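You operate a simulated robot arm through the tools that you are given. There is no shell and no other tool.

The job below is to be done with a simulated robot arm. You get a single attempt, and the scene is never put back.

TASK
Start the small punch in the trial mould and tap it home with the mallet.
Fine: mould in the sample drawer, punch from the purple mat; mallet back in its cup, drawer shut. Where these are worked on the way, their far stop is far enough and under half their travel is too little: sample drawer.

Only the result counts: the job must be done as asked and must still hold three seconds after the hand-in. Knocking over, shifting, dropping, spilling or breaking anything else fails it.

THE ROBOT
A 7-joint arm with a three-finger gripper, fixed in place. Base frame: the origin is at the foot of the arm, x ahead of it, y to its left, z up. Units: m, rad, N and s.
Its first joint turns from -2.897 to 2.897 rad. Payload 2.69 kg.
The TCP is the grasp point between the finger pads, 0.03 m short of the fingertips. In the tool frame z runs along the fingers and y along their closing line. The gripper opens to 0.128 m. The gripper's body begins 0.117 m behind the TCP.
Orientation is that of the tool frame in the base frame, as a unit quaternion [w, x, y, z]. With the fingers straight down and closing along the base's y, the tool's x points along the base's -x, its y along +y and its z along -z.

THE INTERFACE
- The arm moves only by the tool move_arm. Its arguments are lists of equal length, an entry for each row: "fingers": the finger opening in m, from 0 to 0.128; "offset": the shift along the tool's x, y, z in units of 30 mm (1.0 is 30 mm), a list of three; "delta_rot": the turn, a rotation vector about the tool's x, y, z in units of 8 degrees (1.0 is 8 degrees), a list of three. In form: {"fingers": [fingers, ...], "offset": [[tx, ty, tz], ...], "delta_rot": [[ax, ay, az], ...]}. A call has 1 to 20 rows; each row shifts and turns the commanded pose from where the row before left it, along the tool's axes as they then stand. A call with a number of a shift or a turn outside -1 to 1 is refused whole. Each row takes 0.2 s and may step no farther than 0.05 m and 0.15 rad from the row before; otherwise, or with a gripper value out of range, the whole call is refused. Where a pose cannot be reached the arm comes as near as it can. A force on the tool above 40 N (or 10 N above the force at the start of the call, whichever is more), or a blocked arm, ends the call early, and 0.2 s more pass. Each finger halts on what it meets, pressing with about 23 N; the grip force reading is that of the motor and also rises with nothing between the fingers. The clock runs only during rows and for 0.2 s after the last one: add rows that do not move to give the fingers time. It gives the time, the measured TCP pose, the force on the tool (base axes), the opening and the grip force at its end, in the units of the frame above (readings bear some noise), with the torque about the TCP (base axes, N m) and any sound that the robot's microphone picked up.
- Cameras (640 x 400 px; columns grow to the right, rows downward): "scene" is fixed at [0.0518, 0.5002, 1.2592]; the picture's right is [-0.52, -0.85, 0.00], its down [-0.31, 0.19, -0.93] and it looks along [0.80, -0.49, -0.36] (base axes); focal length 323 px, centre (320, 200). "wrist" rides on the gripper at [0.058, 0.054, -0.131] in the tool frame; the picture's right is [-0.68, 0.74, 0.00], its down [-0.62, -0.57, -0.55] and it looks along [-0.40, -0.37, 0.84] (tool axes); focal length 234 px, centre (320, 200). There is no depth. A picture from a camera that has moved, and an enlarged one, comes with that camera's place and axes in the base frame and with its lens.
- get_image(camera): a new picture of that camera. It takes no simulated time.
- slide_trunk(by): slides the trunk up (or, below 0, down) by that many m; the arm rides with it, the base frame stays. It gives what a move gives, with no picture.
- close_up(camera, box): a new picture of the part [left, top, right, bottom] of that camera's present view, enlarged. It takes no simulated time.
- hand_in(): hands the job in; it is judged then, once.

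Places have to be worked out from the pictures, the camera data and where the tool is seen. Open the gripper and draw the arm clear of the work before you hand the job in, unless the task says otherwise.

The tools are called after "Request:" as a command line: name --argument value ..., lists and objects as JSON in quotes. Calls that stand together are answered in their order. move_arm: Moves the arm, as the interface text tells. Its arguments: {"type":"object","properties":{"fingers":{"type":"array","items":{"type":"number"}},"offset":{"type":"array","items":{"type":"array","items":{"type":"number"}}},"delta_rot":{"type":"array","items":{"type":"array","items":{"type":"number"}}}},"required":["fingers","offset","delta_rot"]} The other tools are called the same way: slide_trunk (by) slides the trunk up or down; get_image (camera) takes a picture; close_up (camera, box) takes an enlarged picture of a part of a camera's view; hand_in () hands the job in.

At the start:

```text
time_s: 0.0
ee_pos: [0.678, 0.2439, 1.168]
ee_rot: [-0.001, 0.0, 1.0, 0.0]
wrist_force: [-0.5, -0.5, -0.1]
wrist_torque: [0.0, 0.0, 0.01]
width: 0.128
grasp_force: 0.1
trunk travel left (down, up): [-0.15, 0.2]
```

scene: 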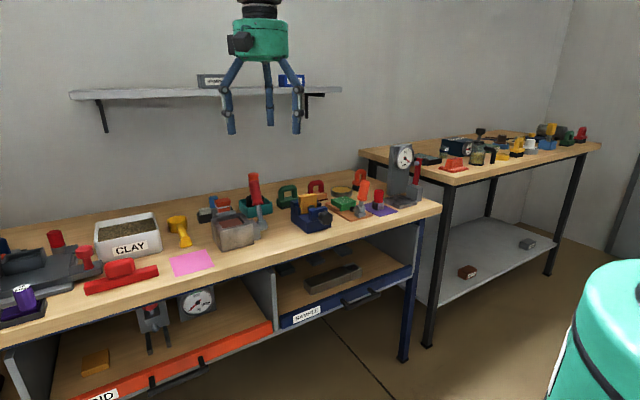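
wrist: 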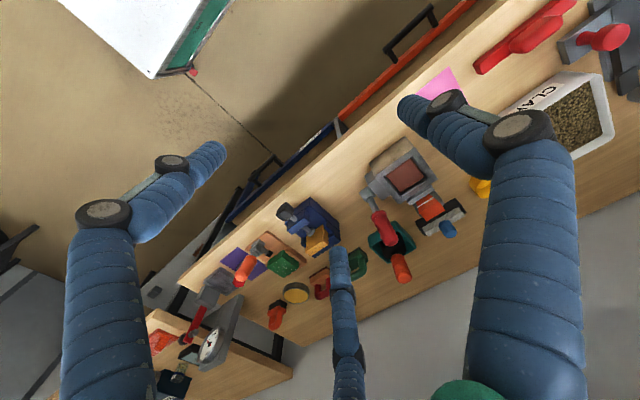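

The first pictures show a crowded bench with two drawers below, the blue one labelled SAMPLE. I'll enlarge the areas that matter before moving.

Request:
close_up --camera "scene" --box '[260, 140, 440, 252]'

Request:
close_up --camera "scene" --box '[160, 160, 320, 260]'

Request:
close_up --camera "scene" --box '[250, 240, 430, 352]'

Request:
close_up --camera "scene" --box '[0, 200, 200, 325]'

Request:
close_up --camera "wrist" --box '[150, 130, 450, 320]'

Request:
close_up --camera "scene" --box '[400, 100, 620, 238]'

```text
3.56 times, centred on (350, 196) of scene
camera zoom: at [0.0518, 0.5002, 1.2592], right [-0.52, -0.85, 0.0], down [-0.31, 0.19, -0.93], along [0.8, -0.49, -0.36], focal length 1147 px, centre (213, 214)
```

zoom: 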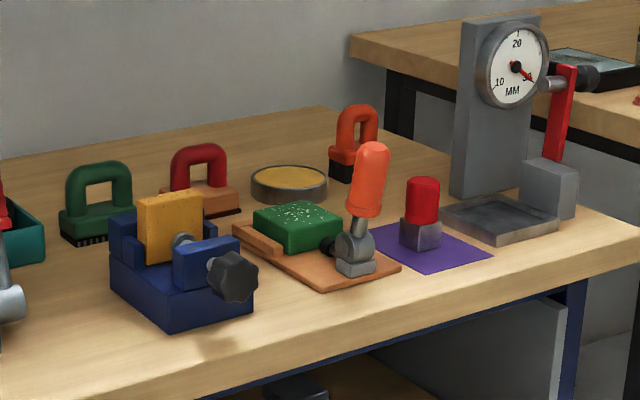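

```text
4.00 times, centred on (240, 210) of scene
camera zoom: at [0.0518, 0.5002, 1.2592], right [-0.52, -0.85, 0.0], down [-0.31, 0.19, -0.93], along [0.8, -0.49, -0.36], focal length 1290 px, centre (640, 160)
```

zoom: 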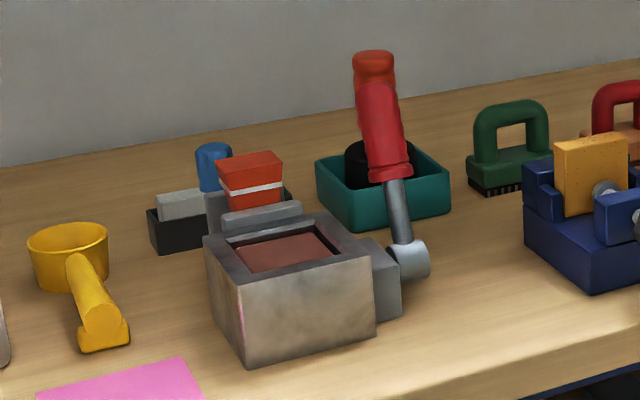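

```text
3.56 times, centred on (340, 296) of scene
camera zoom: at [0.0518, 0.5002, 1.2592], right [-0.52, -0.85, 0.0], down [-0.31, 0.19, -0.93], along [0.8, -0.49, -0.36], focal length 1147 px, centre (249, -141)
```

zoom: 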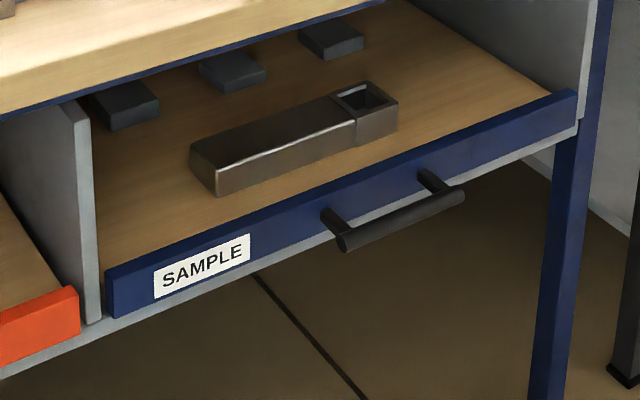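

```text
3.20 times, centred on (100, 262) of scene
camera zoom: at [0.0518, 0.5002, 1.2592], right [-0.52, -0.85, 0.0], down [-0.31, 0.19, -0.93], along [0.8, -0.49, -0.36], focal length 1032 px, centre (1024, 0)
```

zoom: 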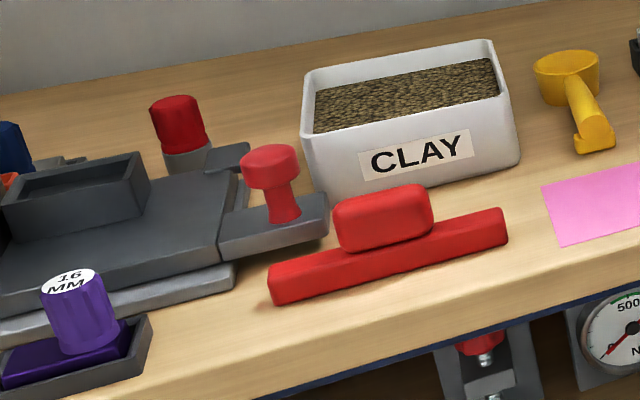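

```text
2.11 times, centred on (300, 225) of wrist
camera zoom: at [0.6191, 0.2978, 1.2998], right [0.68, 0.74, 0.0], down [0.62, -0.57, 0.55], along [0.4, -0.37, -0.84], focal length 493 px, centre (362, 147)
```

zoom: 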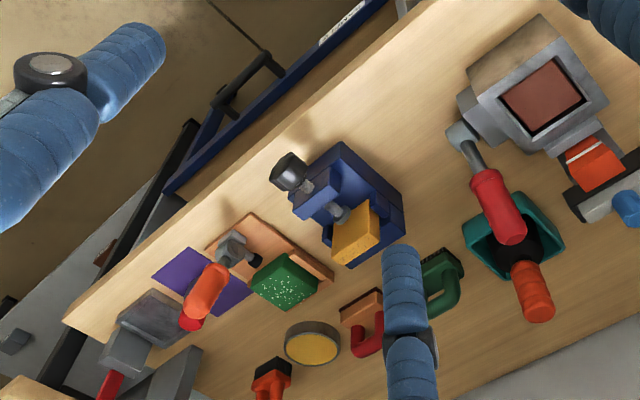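

```text
2.90 times, centred on (510, 169) of scene
camera zoom: at [0.0518, 0.5002, 1.2592], right [-0.52, -0.85, 0.0], down [-0.31, 0.19, -0.93], along [0.8, -0.49, -0.36], focal length 935 px, centre (-231, 290)
```

zoom: 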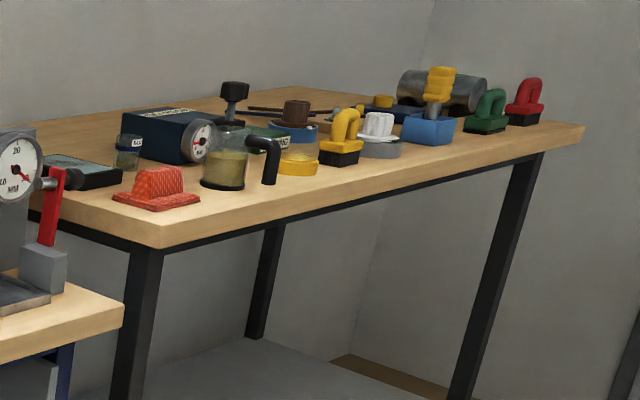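

I put the bench top at about z=0.80 with its front edge near x=0.75. Next I'll find out which object is the mallet and its cup, zooming further.

Request:
close_up --camera "wrist" --box '[340, 120, 500, 300]'

Request:
close_up --camera "scene" --box '[200, 165, 280, 255]'

Request:
close_up --camera "scene" --box '[440, 110, 600, 190]'

Request:
close_up --camera "scene" --box '[345, 155, 435, 225]'

Request:
close_up --camera "scene" --box '[200, 0, 320, 140]'

```text
2.22 times, centred on (420, 210) of wrist
camera zoom: at [0.6191, 0.2978, 1.2998], right [0.68, 0.74, 0.0], down [0.62, -0.57, 0.55], along [0.4, -0.37, -0.84], focal length 520 px, centre (98, 178)
```

zoom: 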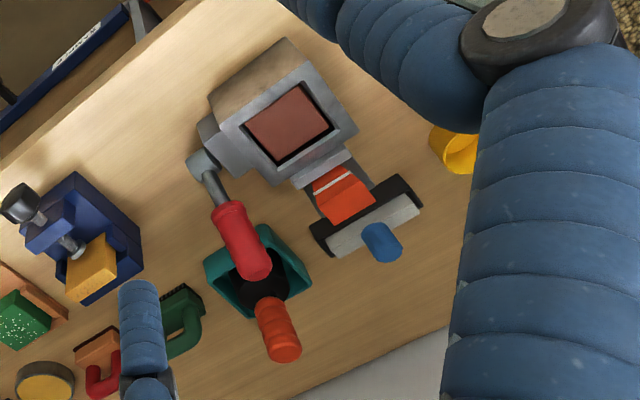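

```text
4.44 times, centred on (240, 210) of scene
camera zoom: at [0.0518, 0.5002, 1.2592], right [-0.52, -0.85, 0.0], down [-0.31, 0.19, -0.93], along [0.8, -0.49, -0.36], focal length 1434 px, centre (676, 156)
```

zoom: 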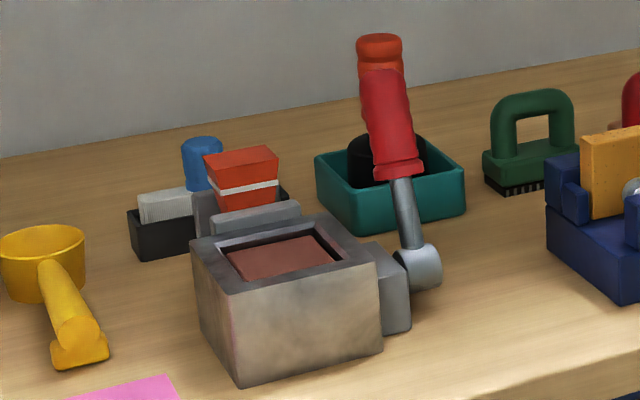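

```text
4.00 times, centred on (520, 150) of scene
camera zoom: at [0.0518, 0.5002, 1.2592], right [-0.52, -0.85, 0.0], down [-0.31, 0.19, -0.93], along [0.8, -0.49, -0.36], focal length 1290 px, centre (-480, 400)
```

zoom: 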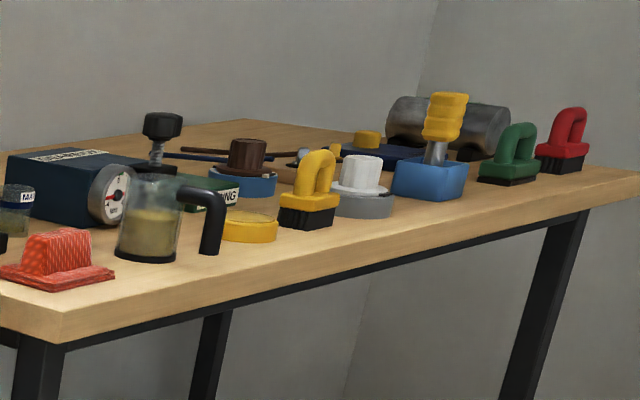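

```text
5.71 times, centred on (390, 190) of scene
camera zoom: at [0.0518, 0.5002, 1.2592], right [-0.52, -0.85, 0.0], down [-0.31, 0.19, -0.93], along [0.8, -0.49, -0.36], focal length 1843 px, centre (-80, 257)
```

zoom: 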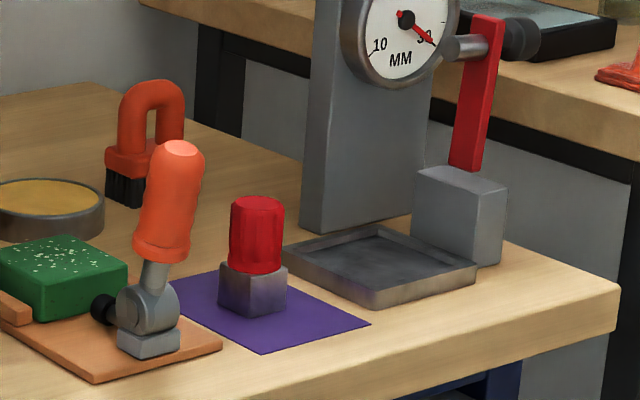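

```text
2.86 times, centred on (260, 70) of scene
camera zoom: at [0.0518, 0.5002, 1.2592], right [-0.52, -0.85, 0.0], down [-0.31, 0.19, -0.93], along [0.8, -0.49, -0.36], focal length 922 px, centre (491, 571)
```

zoom: 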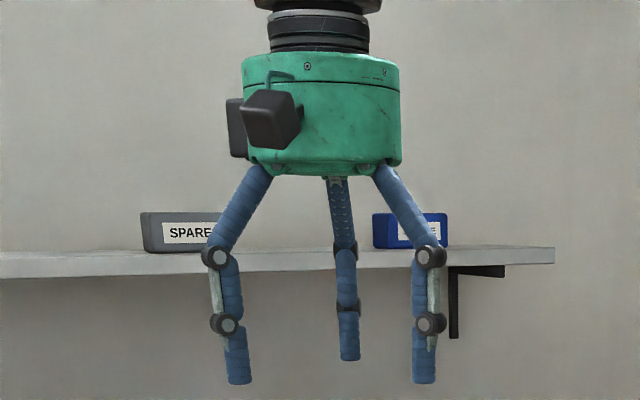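

The mallet looks to be the orange-handled, black-headed one standing in the teal cup at about (1.08, 0.14), and the punch is the red-topped one on the purple mat. I'll draw back and down in front of the sample drawer for a better look at the mould and handle.

Request:
move_arm --fingers '[0.128, 0.128, 0.128, 0.128, 0.128, 0.128, 0.128, 0.128]' --offset '[[1, -0.6, 0.9], [1, -0.6, 0.9], [1, -0.6, 0.9], [1, -0.6, 0.9], [1, -0.6, 0.9], [1, -0.6, 0.9], [1, -0.6, 0.9], [1, -0.6, 0.9]]' --delta_rot '[[0, 0, 0], [0, 0, 0], [0, 0, 0], [0, 0, 0], [0, 0, 0], [0, 0, 0], [0, 0, 0], [0, 0, 0]]'

Request:
get_image --camera "wrist"

Request:
get_image --camera "scene"

```text
time_s: 1.8
ee_pos: [0.4387, 0.0996, 0.9526]
ee_rot: [0.001, 0.0, 1.0, 0.0]
wrist_force: [-0.6, 0.0, 0.6]
wrist_torque: [-0.01, 0.01, -0.02]
width: 0.128
grasp_force: 0.0
trunk travel left (down, up): [-0.15, 0.2]
```

```text
taken
camera wrist: at [0.3793, 0.1529, 1.0832], right [0.68, 0.74, 0.0], down [0.62, -0.57, 0.55], along [0.4, -0.37, -0.84], focal length 234 px, centre (320, 200)
```

wrist: 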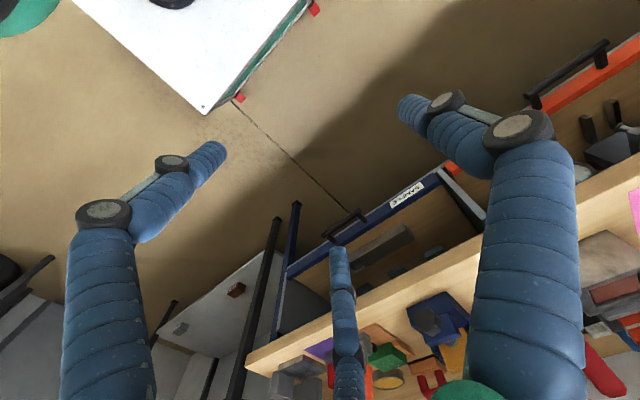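

```text
taken
```

scene: 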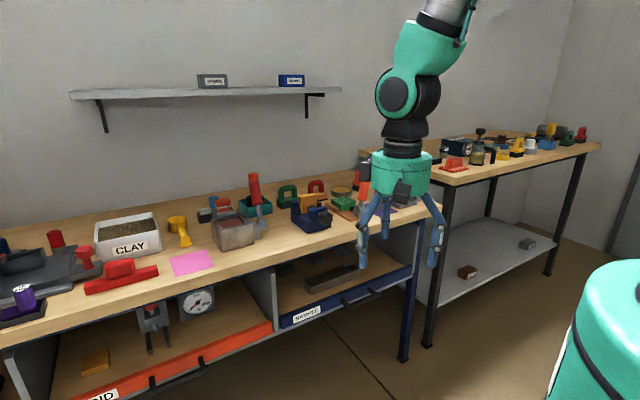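

The arm is clear of the bench, and the wrist view now looks at the sample drawer. I'll zoom in on the drawer, handle and mould.

Request:
close_up --camera "wrist" --box '[270, 160, 490, 300]'

Request:
close_up --camera "wrist" --box '[230, 290, 480, 400]'

```text
2.86 times, centred on (380, 230) of wrist
camera zoom: at [0.3793, 0.1529, 1.0832], right [0.68, 0.74, 0.0], down [0.62, -0.57, 0.55], along [0.4, -0.37, -0.84], focal length 669 px, centre (149, 114)
```

zoom: 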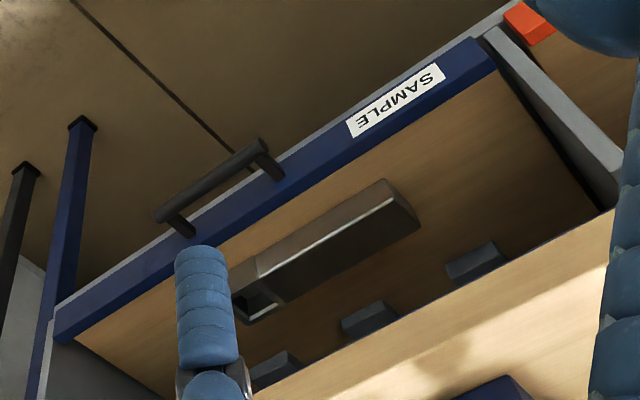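

```text
2.56 times, centred on (355, 345) of wrist
camera zoom: at [0.3793, 0.1529, 1.0832], right [0.68, 0.74, 0.0], down [0.62, -0.57, 0.55], along [0.4, -0.37, -0.84], focal length 600 px, centre (230, -171)
```

zoom: 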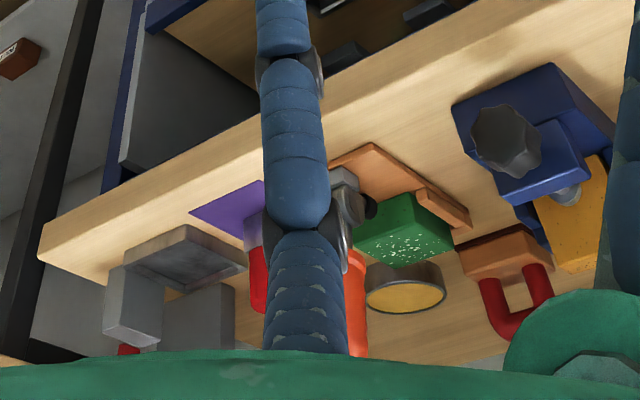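

From the two views, the drawer handle bar runs along y from about -0.157 to -0.011, at x≈0.727, z≈0.562, standing about 0.033 off the panel. I'll yaw the tool 90° here so the fingers can close across the bar.

Request:
move_arm --fingers '[0.06, 0.06, 0.06, 0.06, 0.06, 0.06, 0.06, 0.06, 0.06, 0.06, 0.06, 0.06]' --offset '[[0, 0, 0], [0, 0, 0], [0, 0, 0], [0, 0, 0], [0, 0, 0], [0, 0, 0], [0, 0, 0], [0, 0, 0], [0, 0, 0], [0, 0, 0], [0, 0, 0], [0, 0, 0]]' --delta_rot '[[0, 0, 1], [0, 0, 1], [0, 0, 1], [0, 0, 1], [0, 0, 1], [0, 0, 1], [0, 0, 1], [0, 0, 1], [0, 0, 1], [0, 0, 1], [0, 0, 1], [0, 0, 0.25]]'

```text
time_s: 4.4
ee_pos: [0.4367, 0.0999, 0.9534]
ee_rot: [0.0, 0.707, 0.707, 0.0]
wrist_force: [1.1, -0.2, -0.1]
wrist_torque: [0.0, 0.02, -0.01]
width: 0.06
grasp_force: 0.1
trunk travel left (down, up): [-0.15, 0.2]
```

The yaw is as intended (tool x = +Y, tool y = +X). Now I'll move to about (0.55, -0.084, 0.85) and tilt the tool 70° forward.

Request:
move_arm --fingers '[0.05, 0.05, 0.05, 0.05, 0.05, 0.05, 0.05, 0.05, 0.05, 0.05, 0.05, 0.05, 0.05, 0.05, 0.05, 0.05]' --offset '[[-0.876, 0.54, 0.49], [-0.876, 0.54, 0.49], [-0.876, 0.54, 0.49], [-0.876, 0.54, 0.49], [-0.876, 0.54, 0.49], [-0.876, 0.54, 0.49], [-0.876, 0.54, 0.49], [0, 0, 0], [0, 0, 0], [0, 0, 0], [0, 0, 0], [0, 0, 0], [0, 0, 0], [0, 0, 0], [0, 0, 0], [0, 0, 0]]' --delta_rot '[[0, 0, 0], [0, 0, 0], [0, 0, 0], [0, 0, 0], [0, 0, 0], [0, 0, 0], [0, 0, 0], [-1, 0, 0], [-1, 0, 0], [-1, 0, 0], [-1, 0, 0], [-1, 0, 0], [-1, 0, 0], [-1, 0, 0], [-1, 0, 0], [-0.75, 0, 0]]'

Request:
get_image --camera "wrist"

Request:
get_image --camera "scene"

```text
time_s: 7.8
ee_pos: [0.5459, -0.0675, 0.847]
ee_rot: [0.292, 0.633, 0.633, 0.337]
wrist_force: [0.1, 0.3, 0.7]
wrist_torque: [-0.01, 0.04, 0.01]
width: 0.05
grasp_force: 0.1
out of reach, approached as far as the arm can: row 11, 12, 13
trunk travel left (down, up): [-0.15, 0.2]
```

```text
taken
camera wrist: at [0.473, -0.0185, 0.9716], right [0.46, -0.7, 0.55], down [-0.76, -0.63, -0.15], along [0.45, -0.35, -0.82], focal length 234 px, centre (320, 200)
```

wrist: 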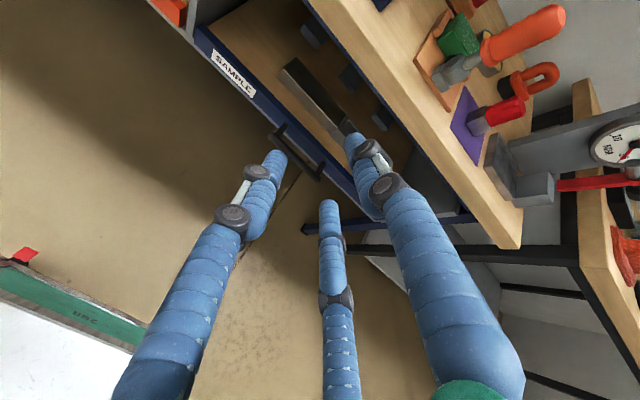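

```text
taken
```

scene: 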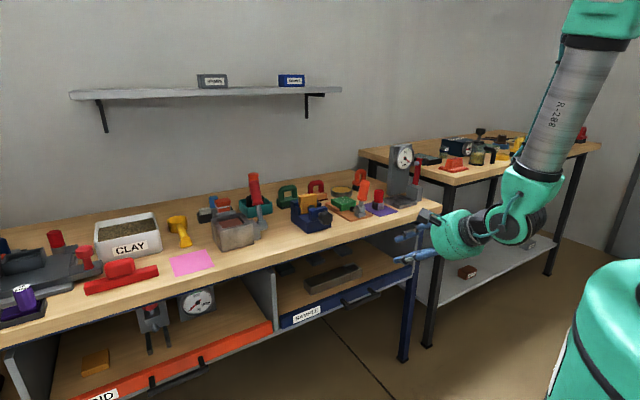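

The tool has tilted about 53° so far and some rows were out of reach. I'll hold for a moment to see whether the arm settles.

Request:
move_arm --fingers '[0.05, 0.05, 0.05]' --offset '[[0, 0, 0], [0, 0, 0], [0, 0, 0]]' --delta_rot '[[0, 0, 0], [0, 0, 0], [0, 0, 0]]'

```text
time_s: 8.6
ee_pos: [0.5462, -0.0686, 0.846]
ee_rot: [0.29, 0.633, 0.634, 0.336]
wrist_force: [0.0, 0.8, -1.3]
wrist_torque: [0.02, -0.02, 0.01]
width: 0.0499
grasp_force: 0.0
trunk travel left (down, up): [-0.15, 0.2]
```

The arm settled at about 53° of tilt, which is enough to grip the bar. I'll move to a pre-grasp point around 0.09 m short of the bar along the tool axis.

Request:
move_arm --fingers '[0.05, 0.05, 0.05, 0.05, 0.05, 0.05, 0.05, 0.05, 0.05]' --offset '[[-0.1525, -0.484, 0.86], [-0.1525, -0.484, 0.86], [-0.1525, -0.484, 0.86], [-0.1525, -0.484, 0.86], [-0.1525, -0.484, 0.86], [-0.1525, -0.484, 0.86], [-0.1525, -0.484, 0.86], [-0.1525, -0.484, 0.86], [0, 0, 0]]' --delta_rot '[[0, 0, 0], [0, 0, 0], [0, 0, 0], [0, 0, 0], [0, 0, 0], [0, 0, 0], [0, 0, 0], [0, 0, 0], [0, 0, 0]]'

Request:
get_image --camera "wrist"

Request:
get_image --camera "scene"

```text
time_s: 10.6
ee_pos: [0.6423, -0.0879, 0.6265]
ee_rot: [0.291, 0.633, 0.633, 0.337]
wrist_force: [0.2, 0.7, 0.0]
wrist_torque: [0.03, 0.01, -0.01]
width: 0.0501
grasp_force: 0.1
trunk travel left (down, up): [-0.15, 0.2]
```

```text
taken
camera wrist: at [0.5684, -0.0392, 0.7519], right [0.47, -0.7, 0.55], down [-0.76, -0.63, -0.15], along [0.45, -0.34, -0.82], focal length 234 px, centre (320, 200)
```

wrist: 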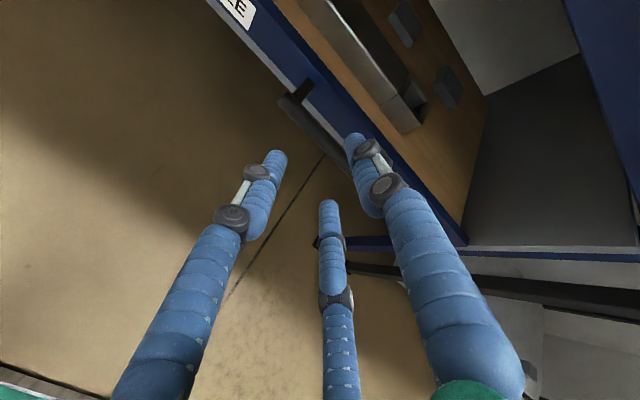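

```text
taken
```

scene: 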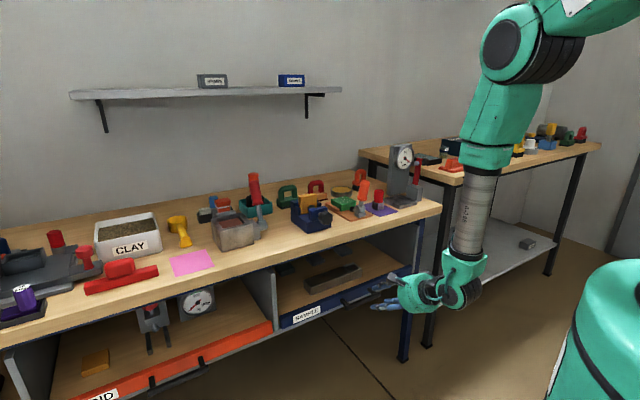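

Pre-grasp is reached. If my estimate is right, the bar should pass through about pixel (319,138); I'll zoom to check.

Request:
close_up --camera "wrist" --box '[240, 60, 400, 160]'

Request:
close_up --camera "scene" --box '[320, 240, 480, 340]'

```text
4.00 times, centred on (320, 110) of wrist
camera zoom: at [0.5684, -0.0392, 0.7519], right [0.47, -0.7, 0.55], down [-0.76, -0.63, -0.15], along [0.45, -0.34, -0.82], focal length 937 px, centre (320, 560)
```

zoom: 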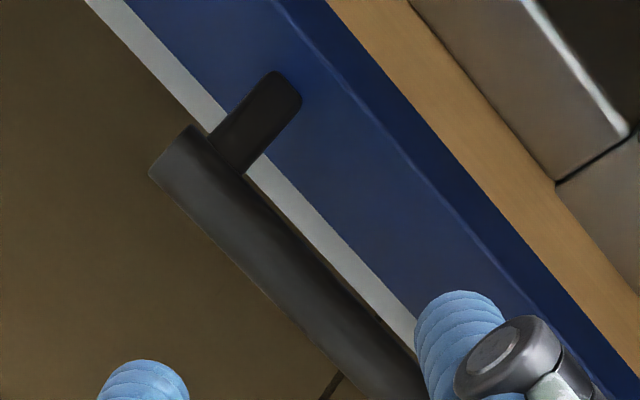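

```text
4.00 times, centred on (400, 290) of scene
camera zoom: at [0.0518, 0.5002, 1.2592], right [-0.52, -0.85, 0.0], down [-0.31, 0.19, -0.93], along [0.8, -0.49, -0.36], focal length 1290 px, centre (0, -160)
```

zoom: 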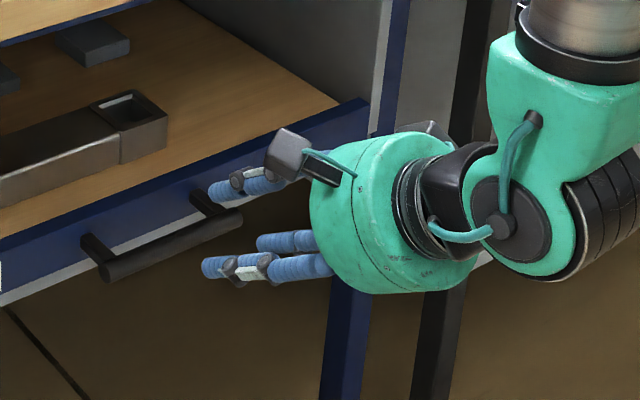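

The bar lies within about 2 mm of the predicted line. I'll advance 0.09 m along the tool axis and close on it.

Request:
move_arm --fingers '[0.044, 0.044, 0.044, 0.044, 0.044, 0.044, 0.044]' --offset '[[0, 0, 0.5], [0, 0, 0.5], [0, 0, 0.5], [0, 0, 0.5], [0, 0, 0.5], [0, 0, 0.5], [0, 0, 0]]' --delta_rot '[[0, 0, 0], [0, 0, 0], [0, 0, 0], [0, 0, 0], [0, 0, 0], [0, 0, 0], [0, 0, 0]]'

Request:
get_image --camera "wrist"

Request:
close_up --camera "scene" --box '[300, 230, 460, 330]'

```text
time_s: 12.2
ee_pos: [0.7128, -0.0833, 0.5737]
ee_rot: [0.291, 0.633, 0.633, 0.337]
wrist_force: [0.2, -0.6, -0.2]
wrist_torque: [0.0, -0.03, 0.04]
width: 0.0439
grasp_force: 0.0
trunk travel left (down, up): [-0.15, 0.2]
```

```text
taken
camera wrist: at [0.6394, -0.0341, 0.6987], right [0.47, -0.7, 0.55], down [-0.76, -0.63, -0.15], along [0.45, -0.34, -0.82], focal length 234 px, centre (320, 200)
```

wrist: 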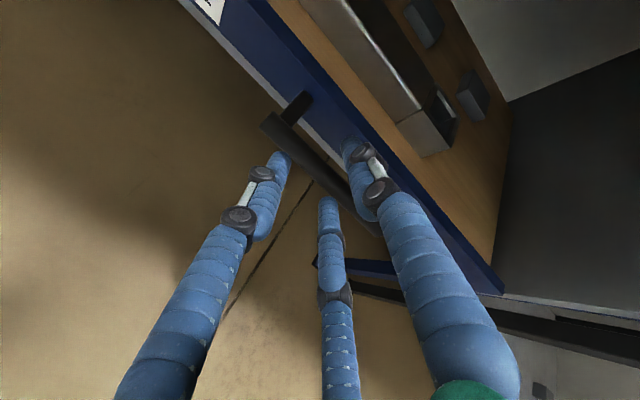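

```text
4.00 times, centred on (380, 280) of scene
camera zoom: at [0.0518, 0.5002, 1.2592], right [-0.52, -0.85, 0.0], down [-0.31, 0.19, -0.93], along [0.8, -0.49, -0.36], focal length 1290 px, centre (80, -120)
```

zoom: 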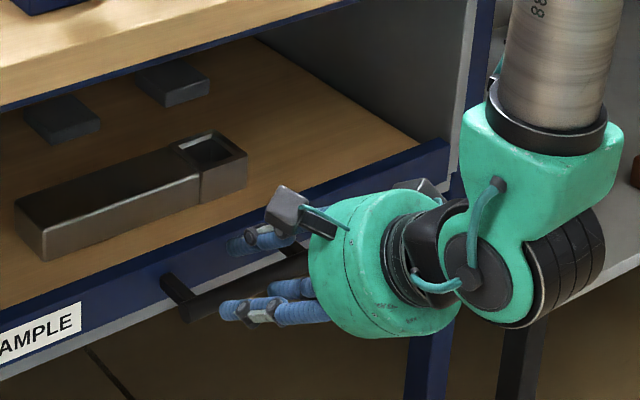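

There was no contact on the way in and the bar is between the fingers. Closing the gripper.

Request:
move_arm --fingers '[0.0, 0.0, 0.0]' --offset '[[0, 0, 0], [0, 0, 0], [0, 0, 0]]' --delta_rot '[[0, 0, 0], [0, 0, 0], [0, 0, 0]]'

```text
time_s: 13.0
ee_pos: [0.7132, -0.0833, 0.5748]
ee_rot: [0.292, 0.633, 0.633, 0.337]
wrist_force: [0.8, 0.1, -0.1]
wrist_torque: [-0.01, -0.01, 0.01]
width: 0.0022
grasp_force: 22.8
trunk travel left (down, up): [-0.15, 0.2]
```

The fingers closed to 2 mm, so they missed the bar. I'll look where the bar is relative to the closed fingers.

Request:
close_up --camera "wrist" --box '[240, 80, 400, 230]'

Request:
close_up --camera "scene" --box '[320, 260, 420, 322]'

```text
2.67 times, centred on (320, 155) of wrist
camera zoom: at [0.6393, -0.0342, 0.6989], right [0.47, -0.7, 0.55], down [-0.76, -0.63, -0.15], along [0.45, -0.34, -0.82], focal length 624 px, centre (320, 320)
```

zoom: 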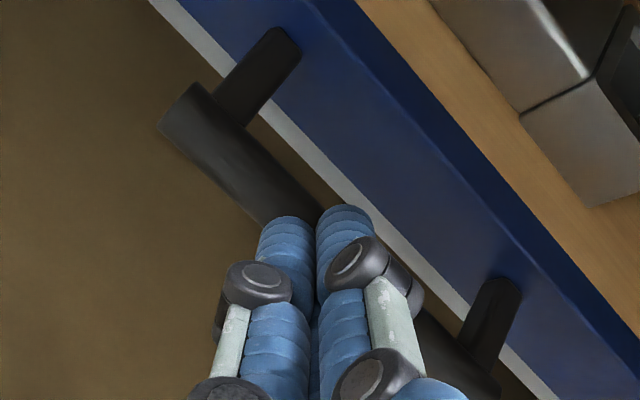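

```text
6.40 times, centred on (370, 291) of scene
camera zoom: at [0.0518, 0.5002, 1.2592], right [-0.52, -0.85, 0.0], down [-0.31, 0.19, -0.93], along [0.8, -0.49, -0.36], focal length 2064 px, centre (0, -382)
```

zoom: 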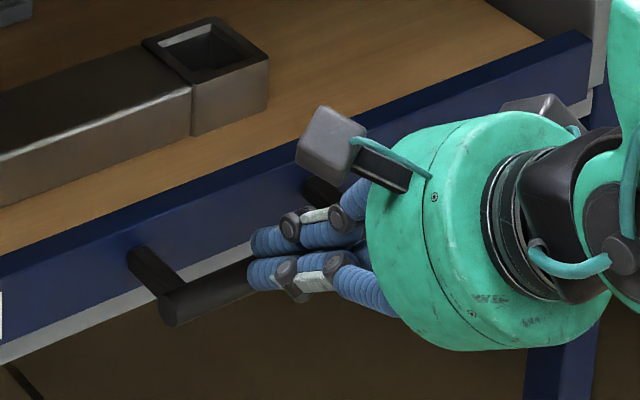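

Both views put the closed fingertips right in line with the bar, so the bar must lie just beyond the tips, at about (0.745, -0.08, 0.545). I'll open, advance about 27 mm with a slight shift, and close again.

Request:
move_arm --fingers '[0.044, 0.044, 0.044, 0.044, 0.044, 0.044, 0.044]' --offset '[[0, 0, -0.3], [0, 0, 0], [0, -0.12, 0.4], [0, 0, 0.4], [0, 0, 0.4], [0, 0, 0], [0, 0, 0]]' --delta_rot '[[0, 0, 0], [0, 0, 0], [0, 0, 0], [0, 0, 0], [0, 0, 0], [0, 0, 0], [0, 0, 0]]'

Request:
close_up --camera "wrist" --box '[240, 80, 400, 230]'

Request:
close_up --camera "scene" --box '[320, 260, 420, 322]'

```text
time_s: 14.2
ee_pos: [0.7246, -0.0811, 0.5546]
ee_rot: [0.289, 0.634, 0.634, 0.335]
wrist_force: [-0.1, 0.0, -0.7]
wrist_torque: [0.03, -0.09, 0.07]
width: 0.0447
grasp_force: 0.2
trunk travel left (down, up): [-0.15, 0.2]
stopped in row 5: the force on the tool passed its limit at 45 N (the readings are from after the stop); the commanded pose is now the measured one
```

```text
2.67 times, centred on (320, 155) of wrist
camera zoom: at [0.6508, -0.0313, 0.6795], right [0.47, -0.7, 0.54], down [-0.76, -0.63, -0.15], along [0.45, -0.34, -0.83], focal length 624 px, centre (320, 320)
```

zoom: 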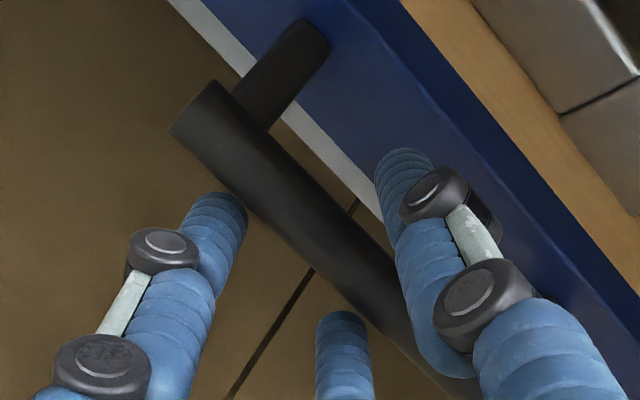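

```text
6.40 times, centred on (370, 291) of scene
camera zoom: at [0.0518, 0.5002, 1.2592], right [-0.52, -0.85, 0.0], down [-0.31, 0.19, -0.93], along [0.8, -0.49, -0.36], focal length 2064 px, centre (0, -382)
```

zoom: 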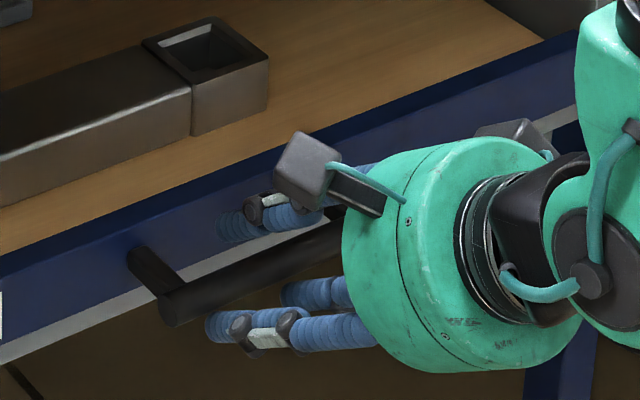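

The upper fingertip touched the panel (at x≈0.768), and the bar now sits between the fingers in both views. Closing.

Request:
move_arm --fingers '[0.03, 0.015, 0.0, 0.0, 0.0]' --offset '[[0, 0, 0], [0, 0, 0], [0, 0, 0], [0, 0, 0], [0, 0, 0]]' --delta_rot '[[0, 0, 0], [0, 0, 0], [0, 0, 0], [0, 0, 0], [0, 0, 0]]'

Request:
close_up --camera "wrist" --box '[240, 80, 400, 230]'

```text
time_s: 15.4
ee_pos: [0.7216, -0.0791, 0.5522]
ee_rot: [0.287, 0.634, 0.635, 0.335]
wrist_force: [-12.1, 15.3, -17.7]
wrist_torque: [-0.79, 0.6, 1.31]
width: 0.0285
grasp_force: 45.0
trunk travel left (down, up): [-0.15, 0.2]
```

```text
2.67 times, centred on (320, 155) of wrist
camera zoom: at [0.6492, -0.0302, 0.6783], right [0.47, -0.7, 0.54], down [-0.76, -0.63, -0.15], along [0.44, -0.34, -0.83], focal length 624 px, centre (320, 320)
```

zoom: 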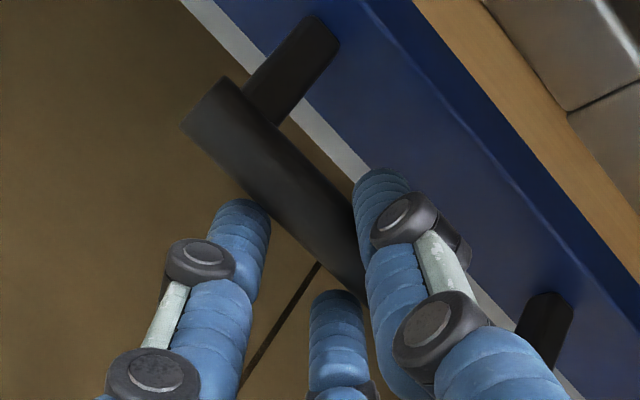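

The grip now reads 28 mm with force on the bar, so it is held or hooked. I'll try a gentle pull along -x.

Request:
move_arm --fingers '[0.0, 0.0, 0.0, 0.0]' --offset '[[0.01, -0.2, -0.265], [0.01, -0.2, -0.265], [0.01, -0.2, -0.265], [0.01, -0.2, -0.265]]' --delta_rot '[[0, 0, 0], [0, 0, 0], [0, 0, 0], [0, 0, 0]]'

Request:
get_image --camera "wrist"

Request:
close_up --camera "scene" --box '[260, 220, 460, 345]'

```text
time_s: 15.7
ee_pos: [0.7189, -0.0802, 0.553]
ee_rot: [0.288, 0.634, 0.635, 0.335]
wrist_force: [-5.3, -2.1, -1.0]
wrist_torque: [1.13, 0.45, 0.65]
width: 0.0275
grasp_force: 44.5
trunk travel left (down, up): [-0.15, 0.2]
stopped in row 1: the force on the tool passed its limit at 43 N (the readings are from after the stop); the commanded pose is now the measured one
```

```text
taken
camera wrist: at [0.6463, -0.0303, 0.679], right [0.47, -0.7, 0.54], down [-0.76, -0.63, -0.15], along [0.45, -0.34, -0.83], focal length 234 px, centre (320, 200)
```

wrist: 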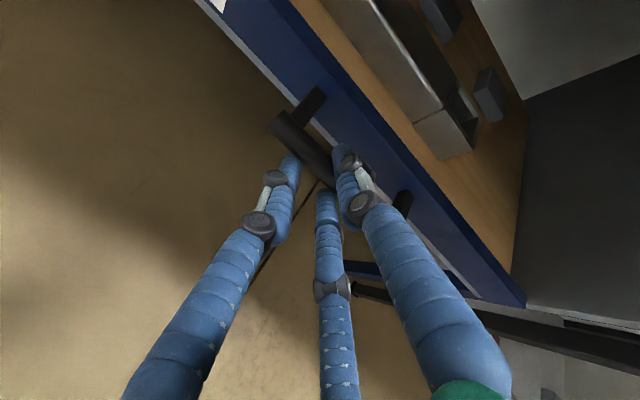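

```text
3.20 times, centred on (360, 282) of scene
camera zoom: at [0.0518, 0.5002, 1.2592], right [-0.52, -0.85, 0.0], down [-0.31, 0.19, -0.93], along [0.8, -0.49, -0.36], focal length 1032 px, centre (192, -64)
```

zoom: 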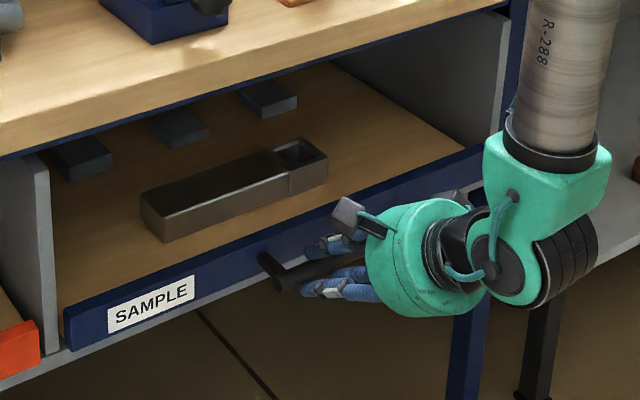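

The call stopped on a 43 N transient, but the residual force is small. I'll pull again with much smaller steps.

Request:
move_arm --fingers '[0.0, 0.0, 0.0, 0.0, 0.0, 0.0]' --offset '[[0.002, -0.04, -0.053], [0.002, -0.04, -0.053], [0.003, -0.06, -0.08], [0.003, -0.06, -0.08], [0.004, -0.08, -0.106], [0.004, -0.08, -0.106]]' --delta_rot '[[0, 0, 0], [0, 0, 0], [0, 0, 0], [0, 0, 0], [0, 0, 0], [0, 0, 0]]'

```text
time_s: 17.1
ee_pos: [0.6993, -0.0795, 0.5548]
ee_rot: [0.287, 0.633, 0.636, 0.335]
wrist_force: [4.3, 9.9, -20.2]
wrist_torque: [1.33, 0.65, 0.3]
width: 0.0273
grasp_force: 44.6
trunk travel left (down, up): [-0.15, 0.2]
```

The tool moved about 19 mm without a stop. I'll check whether the drawer came with it.

Request:
close_up --camera "scene" --box '[260, 220, 460, 345]'

Request:
get_image --camera "wrist"

```text
3.20 times, centred on (360, 282) of scene
camera zoom: at [0.0518, 0.5002, 1.2592], right [-0.52, -0.85, 0.0], down [-0.31, 0.19, -0.93], along [0.8, -0.49, -0.36], focal length 1032 px, centre (192, -64)
```

zoom: 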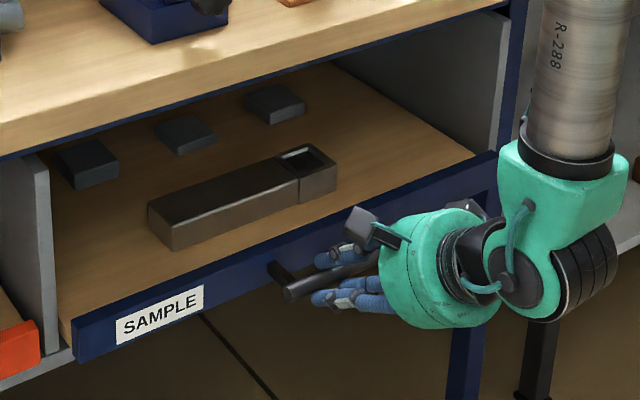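

```text
taken
camera wrist: at [0.6282, -0.0303, 0.6793], right [0.47, -0.69, 0.54], down [-0.76, -0.63, -0.15], along [0.45, -0.34, -0.83], focal length 234 px, centre (320, 200)
```

wrist: 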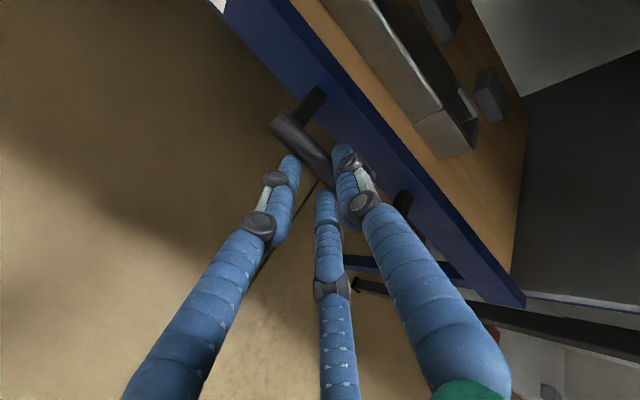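

The drawer is sliding out with the handle. I'll continue at about 6 mm per row.

Request:
move_arm --fingers '[0.0, 0.0, 0.0, 0.0, 0.0, 0.0, 0.0, 0.0, 0.0, 0.0, 0.0, 0.0]' --offset '[[0.004, -0.12, -0.1], [0.005, -0.13, -0.14], [0.006, -0.121, -0.159], [0.006, -0.121, -0.159], [0.006, -0.121, -0.159], [0.006, -0.121, -0.159], [0.006, -0.121, -0.159], [0.006, -0.121, -0.159], [0.006, -0.121, -0.159], [0.006, -0.121, -0.159], [0.006, -0.121, -0.159], [0.006, -0.121, -0.159]]' --delta_rot '[[0, 0, 0], [0, 0, 0], [0, 0, 0], [0, 0, 0], [0, 0, 0], [0, 0, 0], [0, 0, 0], [0, 0, 0], [0, 0, 0], [0, 0, 0], [0, 0, 0], [0, 0, 0]]'

```text
time_s: 19.7
ee_pos: [0.6309, -0.0805, 0.5535]
ee_rot: [0.287, 0.633, 0.635, 0.336]
wrist_force: [0.5, -0.2, -0.3]
wrist_torque: [-0.03, 0.01, -0.02]
width: 0.002
grasp_force: 31.6
trunk travel left (down, up): [-0.15, 0.2]
```

The grip slipped off (width 2 mm). I'll check how far the drawer got.

Request:
get_image --camera "scene"

Request:
get_image --camera "wrist"

Request:
close_up --camera "scene" --box '[260, 220, 460, 345]'

```text
taken
```

scene: 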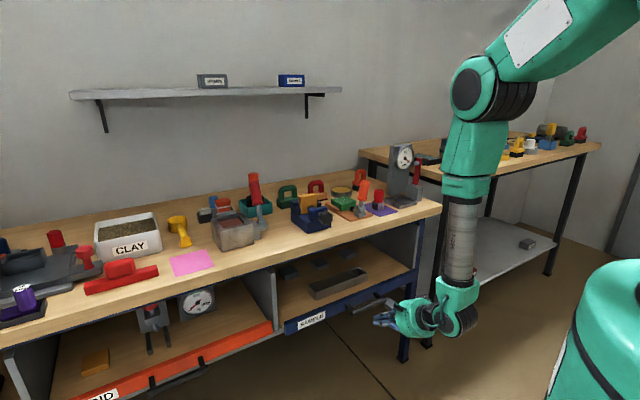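

```text
taken
camera wrist: at [0.5595, -0.0311, 0.6797], right [0.47, -0.69, 0.54], down [-0.76, -0.63, -0.15], along [0.45, -0.34, -0.83], focal length 234 px, centre (320, 200)
```

wrist: 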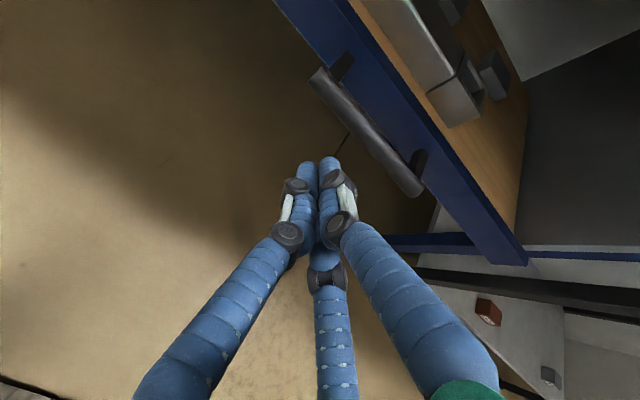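

```text
3.20 times, centred on (360, 282) of scene
camera zoom: at [0.0518, 0.5002, 1.2592], right [-0.52, -0.85, 0.0], down [-0.31, 0.19, -0.93], along [0.8, -0.49, -0.36], focal length 1032 px, centre (192, -64)
```

zoom: 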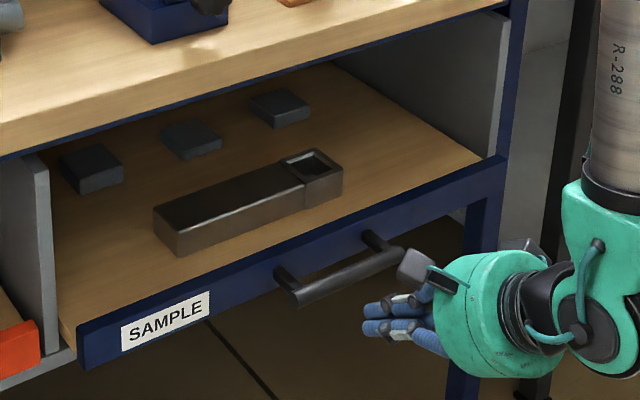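

The drawer opened about 30 mm before the fingertips slid off; the bar is now near (0.72, -0.10, 0.54). The tilt was limited by a steep forearm, so I'll raise the tool, lower the trunk and tilt the tool closer to horizontal for a full grip.

Request:
move_arm --fingers '[0.05, 0.05, 0.05, 0.05, 0.05, 0.05]' --offset '[[0, 0, -1], [0, 0.796, -0.603], [0, 0.796, -0.603], [0, 0.796, -0.603], [0, 0.796, -0.603], [0, 0.796, -0.603]]' --delta_rot '[[0, 0, 0], [0, 0, 0], [0, 0, 0], [0, 0, 0], [0, 0, 0], [0, 0, 0]]'

Request:
slide_trunk --by -0.15

```text
time_s: 21.1
ee_pos: [0.6089, -0.0893, 0.7227]
ee_rot: [0.287, 0.633, 0.636, 0.335]
wrist_force: [0.4, 0.1, -1.0]
wrist_torque: [0.01, -0.02, 0.02]
width: 0.05
grasp_force: 0.0
trunk travel left (down, up): [-0.15, 0.2]
```

```text
time_s: 22.9
ee_pos: [0.6086, -0.0901, 0.572]
ee_rot: [0.288, 0.633, 0.636, 0.336]
wrist_force: [-0.3, -0.2, -0.2]
wrist_torque: [0.01, 0.0, 0.03]
width: 0.0499
grasp_force: 0.1
trunk travel left (down, up): [0.0, 0.35]
```

The trunk is at its lower stop. Now I'll try to tilt the tool the remaining 35° or so toward horizontal.

Request:
move_arm --fingers '[0.05, 0.05, 0.05, 0.05, 0.05, 0.05]' --offset '[[0, 0, 0], [0, 0, 0], [0, 0, 0], [0, 0, 0], [0, 0, 0], [0, 0, 0]]' --delta_rot '[[-1, 0, 0], [-1, 0, 0], [-1, 0, 0], [-1, 0, 0], [0, 0, 0], [0, 0, 0]]'

```text
time_s: 24.2
ee_pos: [0.6088, -0.0904, 0.5728]
ee_rot: [0.451, 0.53, 0.518, 0.497]
wrist_force: [0.7, 0.3, -0.5]
wrist_torque: [-0.04, -0.01, 0.01]
width: 0.0503
grasp_force: 0.1
trunk travel left (down, up): [0.0, 0.35]
```

The tool is now nearly horizontal. I'll move to just short of the bar at matching height and look.

Request:
move_arm --fingers '[0.06, 0.06, 0.06]' --offset '[[-0.21, -0.42, 0.72], [-0.21, -0.42, 0.72], [0, 0, 0]]' --delta_rot '[[0, 0, 0], [0, 0, 0], [0, 0, 0]]'

Request:
get_image --camera "wrist"

Request:
close_up --camera "scene" --box '[320, 250, 440, 325]'

```text
time_s: 25.1
ee_pos: [0.6492, -0.1017, 0.5412]
ee_rot: [0.451, 0.529, 0.518, 0.499]
wrist_force: [0.2, -0.3, 0.3]
wrist_torque: [0.0, 0.02, 0.01]
width: 0.0598
grasp_force: 0.1
trunk travel left (down, up): [0.0, 0.35]
```

```text
taken
camera wrist: at [0.5221, -0.051, 0.61], right [0.1, -0.72, 0.69], down [-0.58, -0.6, -0.55], along [0.81, -0.35, -0.47], focal length 234 px, centre (320, 200)
```

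wrist: 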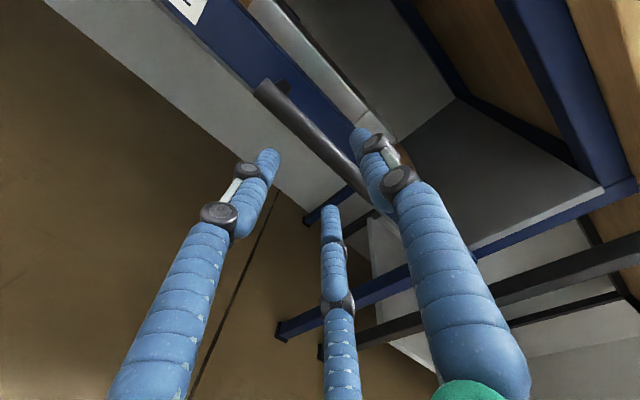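

```text
5.33 times, centred on (380, 288) of scene
camera zoom: at [0.0518, 0.5002, 1.2592], right [-0.52, -0.85, 0.0], down [-0.31, 0.19, -0.93], along [0.8, -0.49, -0.36], focal length 1720 px, centre (0, -267)
```

zoom: 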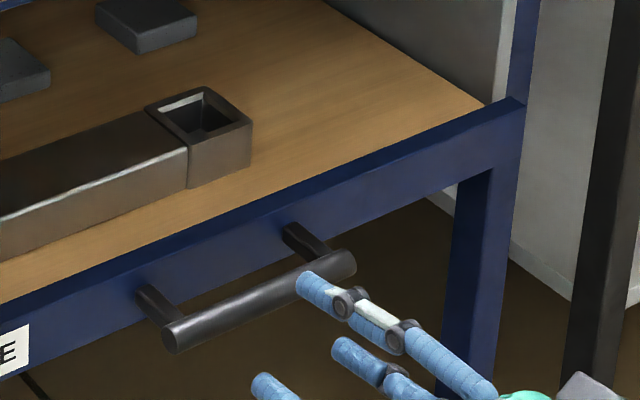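

Triangulating the bar's near end gives (0.723, -0.031, 0.54), consistent in both views. I'll advance so the bar sits about 15 mm ahead of the TCP between the pads.

Request:
move_arm --fingers '[0.06, 0.06, 0.06, 0.06, 0.06]' --offset '[[0, 0.063, 0.48], [0, 0.063, 0.48], [0, 0.063, 0.48], [0, 0.063, 0.48], [0, 0, 0]]' --delta_rot '[[0, 0, 0], [0, 0, 0], [0, 0, 0], [0, 0, 0], [0, 0, 0]]'

Request:
get_image --camera "wrist"

Request:
close_up --camera "scene" --box '[320, 250, 440, 325]'

```text
time_s: 26.2
ee_pos: [0.7063, -0.099, 0.5413]
ee_rot: [0.45, 0.529, 0.518, 0.498]
wrist_force: [-6.2, -3.3, -10.1]
wrist_torque: [-0.39, 0.12, 0.11]
width: 0.0624
grasp_force: 1.9
trunk travel left (down, up): [0.0, 0.35]
```

```text
taken
camera wrist: at [0.5794, -0.0473, 0.6117], right [0.1, -0.72, 0.69], down [-0.58, -0.6, -0.54], along [0.81, -0.35, -0.48], focal length 234 px, centre (320, 200)
```

wrist: 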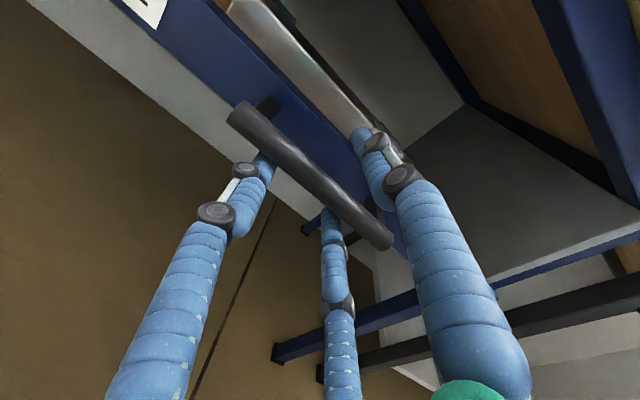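

```text
5.33 times, centred on (380, 288) of scene
camera zoom: at [0.0518, 0.5002, 1.2592], right [-0.52, -0.85, 0.0], down [-0.31, 0.19, -0.93], along [0.8, -0.49, -0.36], focal length 1720 px, centre (0, -267)
```

zoom: 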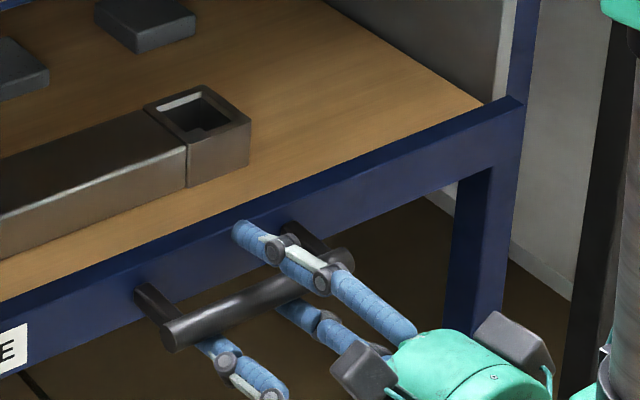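

The bar is between the fingers but closer to the lower one, which is being pushed. I'll ease back 5 mm, drop about 12 mm, then close.

Request:
move_arm --fingers '[0.062, 0.062, 0.062, 0.04, 0.02, 0.0, 0.0, 0.0]' --offset '[[0, -0.1, -0.17], [0, -0.2, 0], [0, -0.1, 0], [0, 0, 0], [0, 0, 0], [0, 0, 0], [0, 0, 0], [0, 0, 0]]' --delta_rot '[[0, 0, 0], [0, 0, 0], [0, 0, 0], [0, 0, 0], [0, 0, 0], [0, 0, 0], [0, 0, 0], [0, 0, 0]]'

Request:
close_up --camera "scene" --box '[320, 250, 440, 325]'

Request:
get_image --camera "wrist"

```text
time_s: 28.1
ee_pos: [0.7024, -0.0975, 0.535]
ee_rot: [0.453, 0.528, 0.518, 0.498]
wrist_force: [3.4, 2.8, 31.4]
wrist_torque: [-0.77, -0.45, 0.11]
width: 0.0287
grasp_force: 44.7
trunk travel left (down, up): [0.0, 0.35]
```

```text
5.33 times, centred on (380, 288) of scene
camera zoom: at [0.0518, 0.5002, 1.2592], right [-0.52, -0.85, 0.0], down [-0.31, 0.19, -0.93], along [0.8, -0.49, -0.36], focal length 1720 px, centre (0, -267)
```

zoom: 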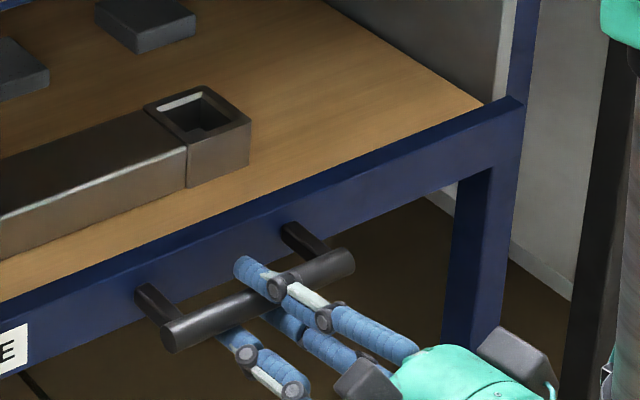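

```text
taken
camera wrist: at [0.5753, -0.0471, 0.6036], right [0.09, -0.72, 0.69], down [-0.58, -0.6, -0.55], along [0.81, -0.35, -0.47], focal length 234 px, centre (320, 200)
```

wrist: 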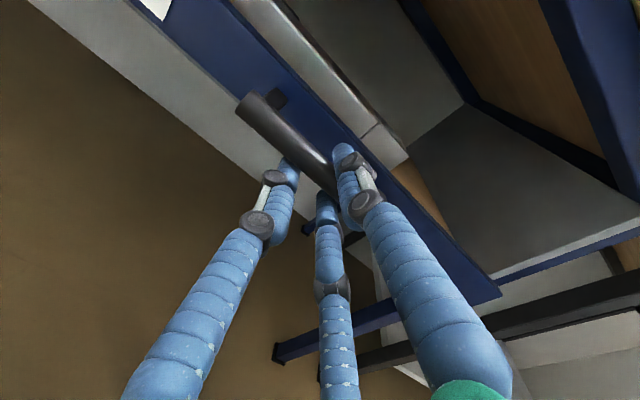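

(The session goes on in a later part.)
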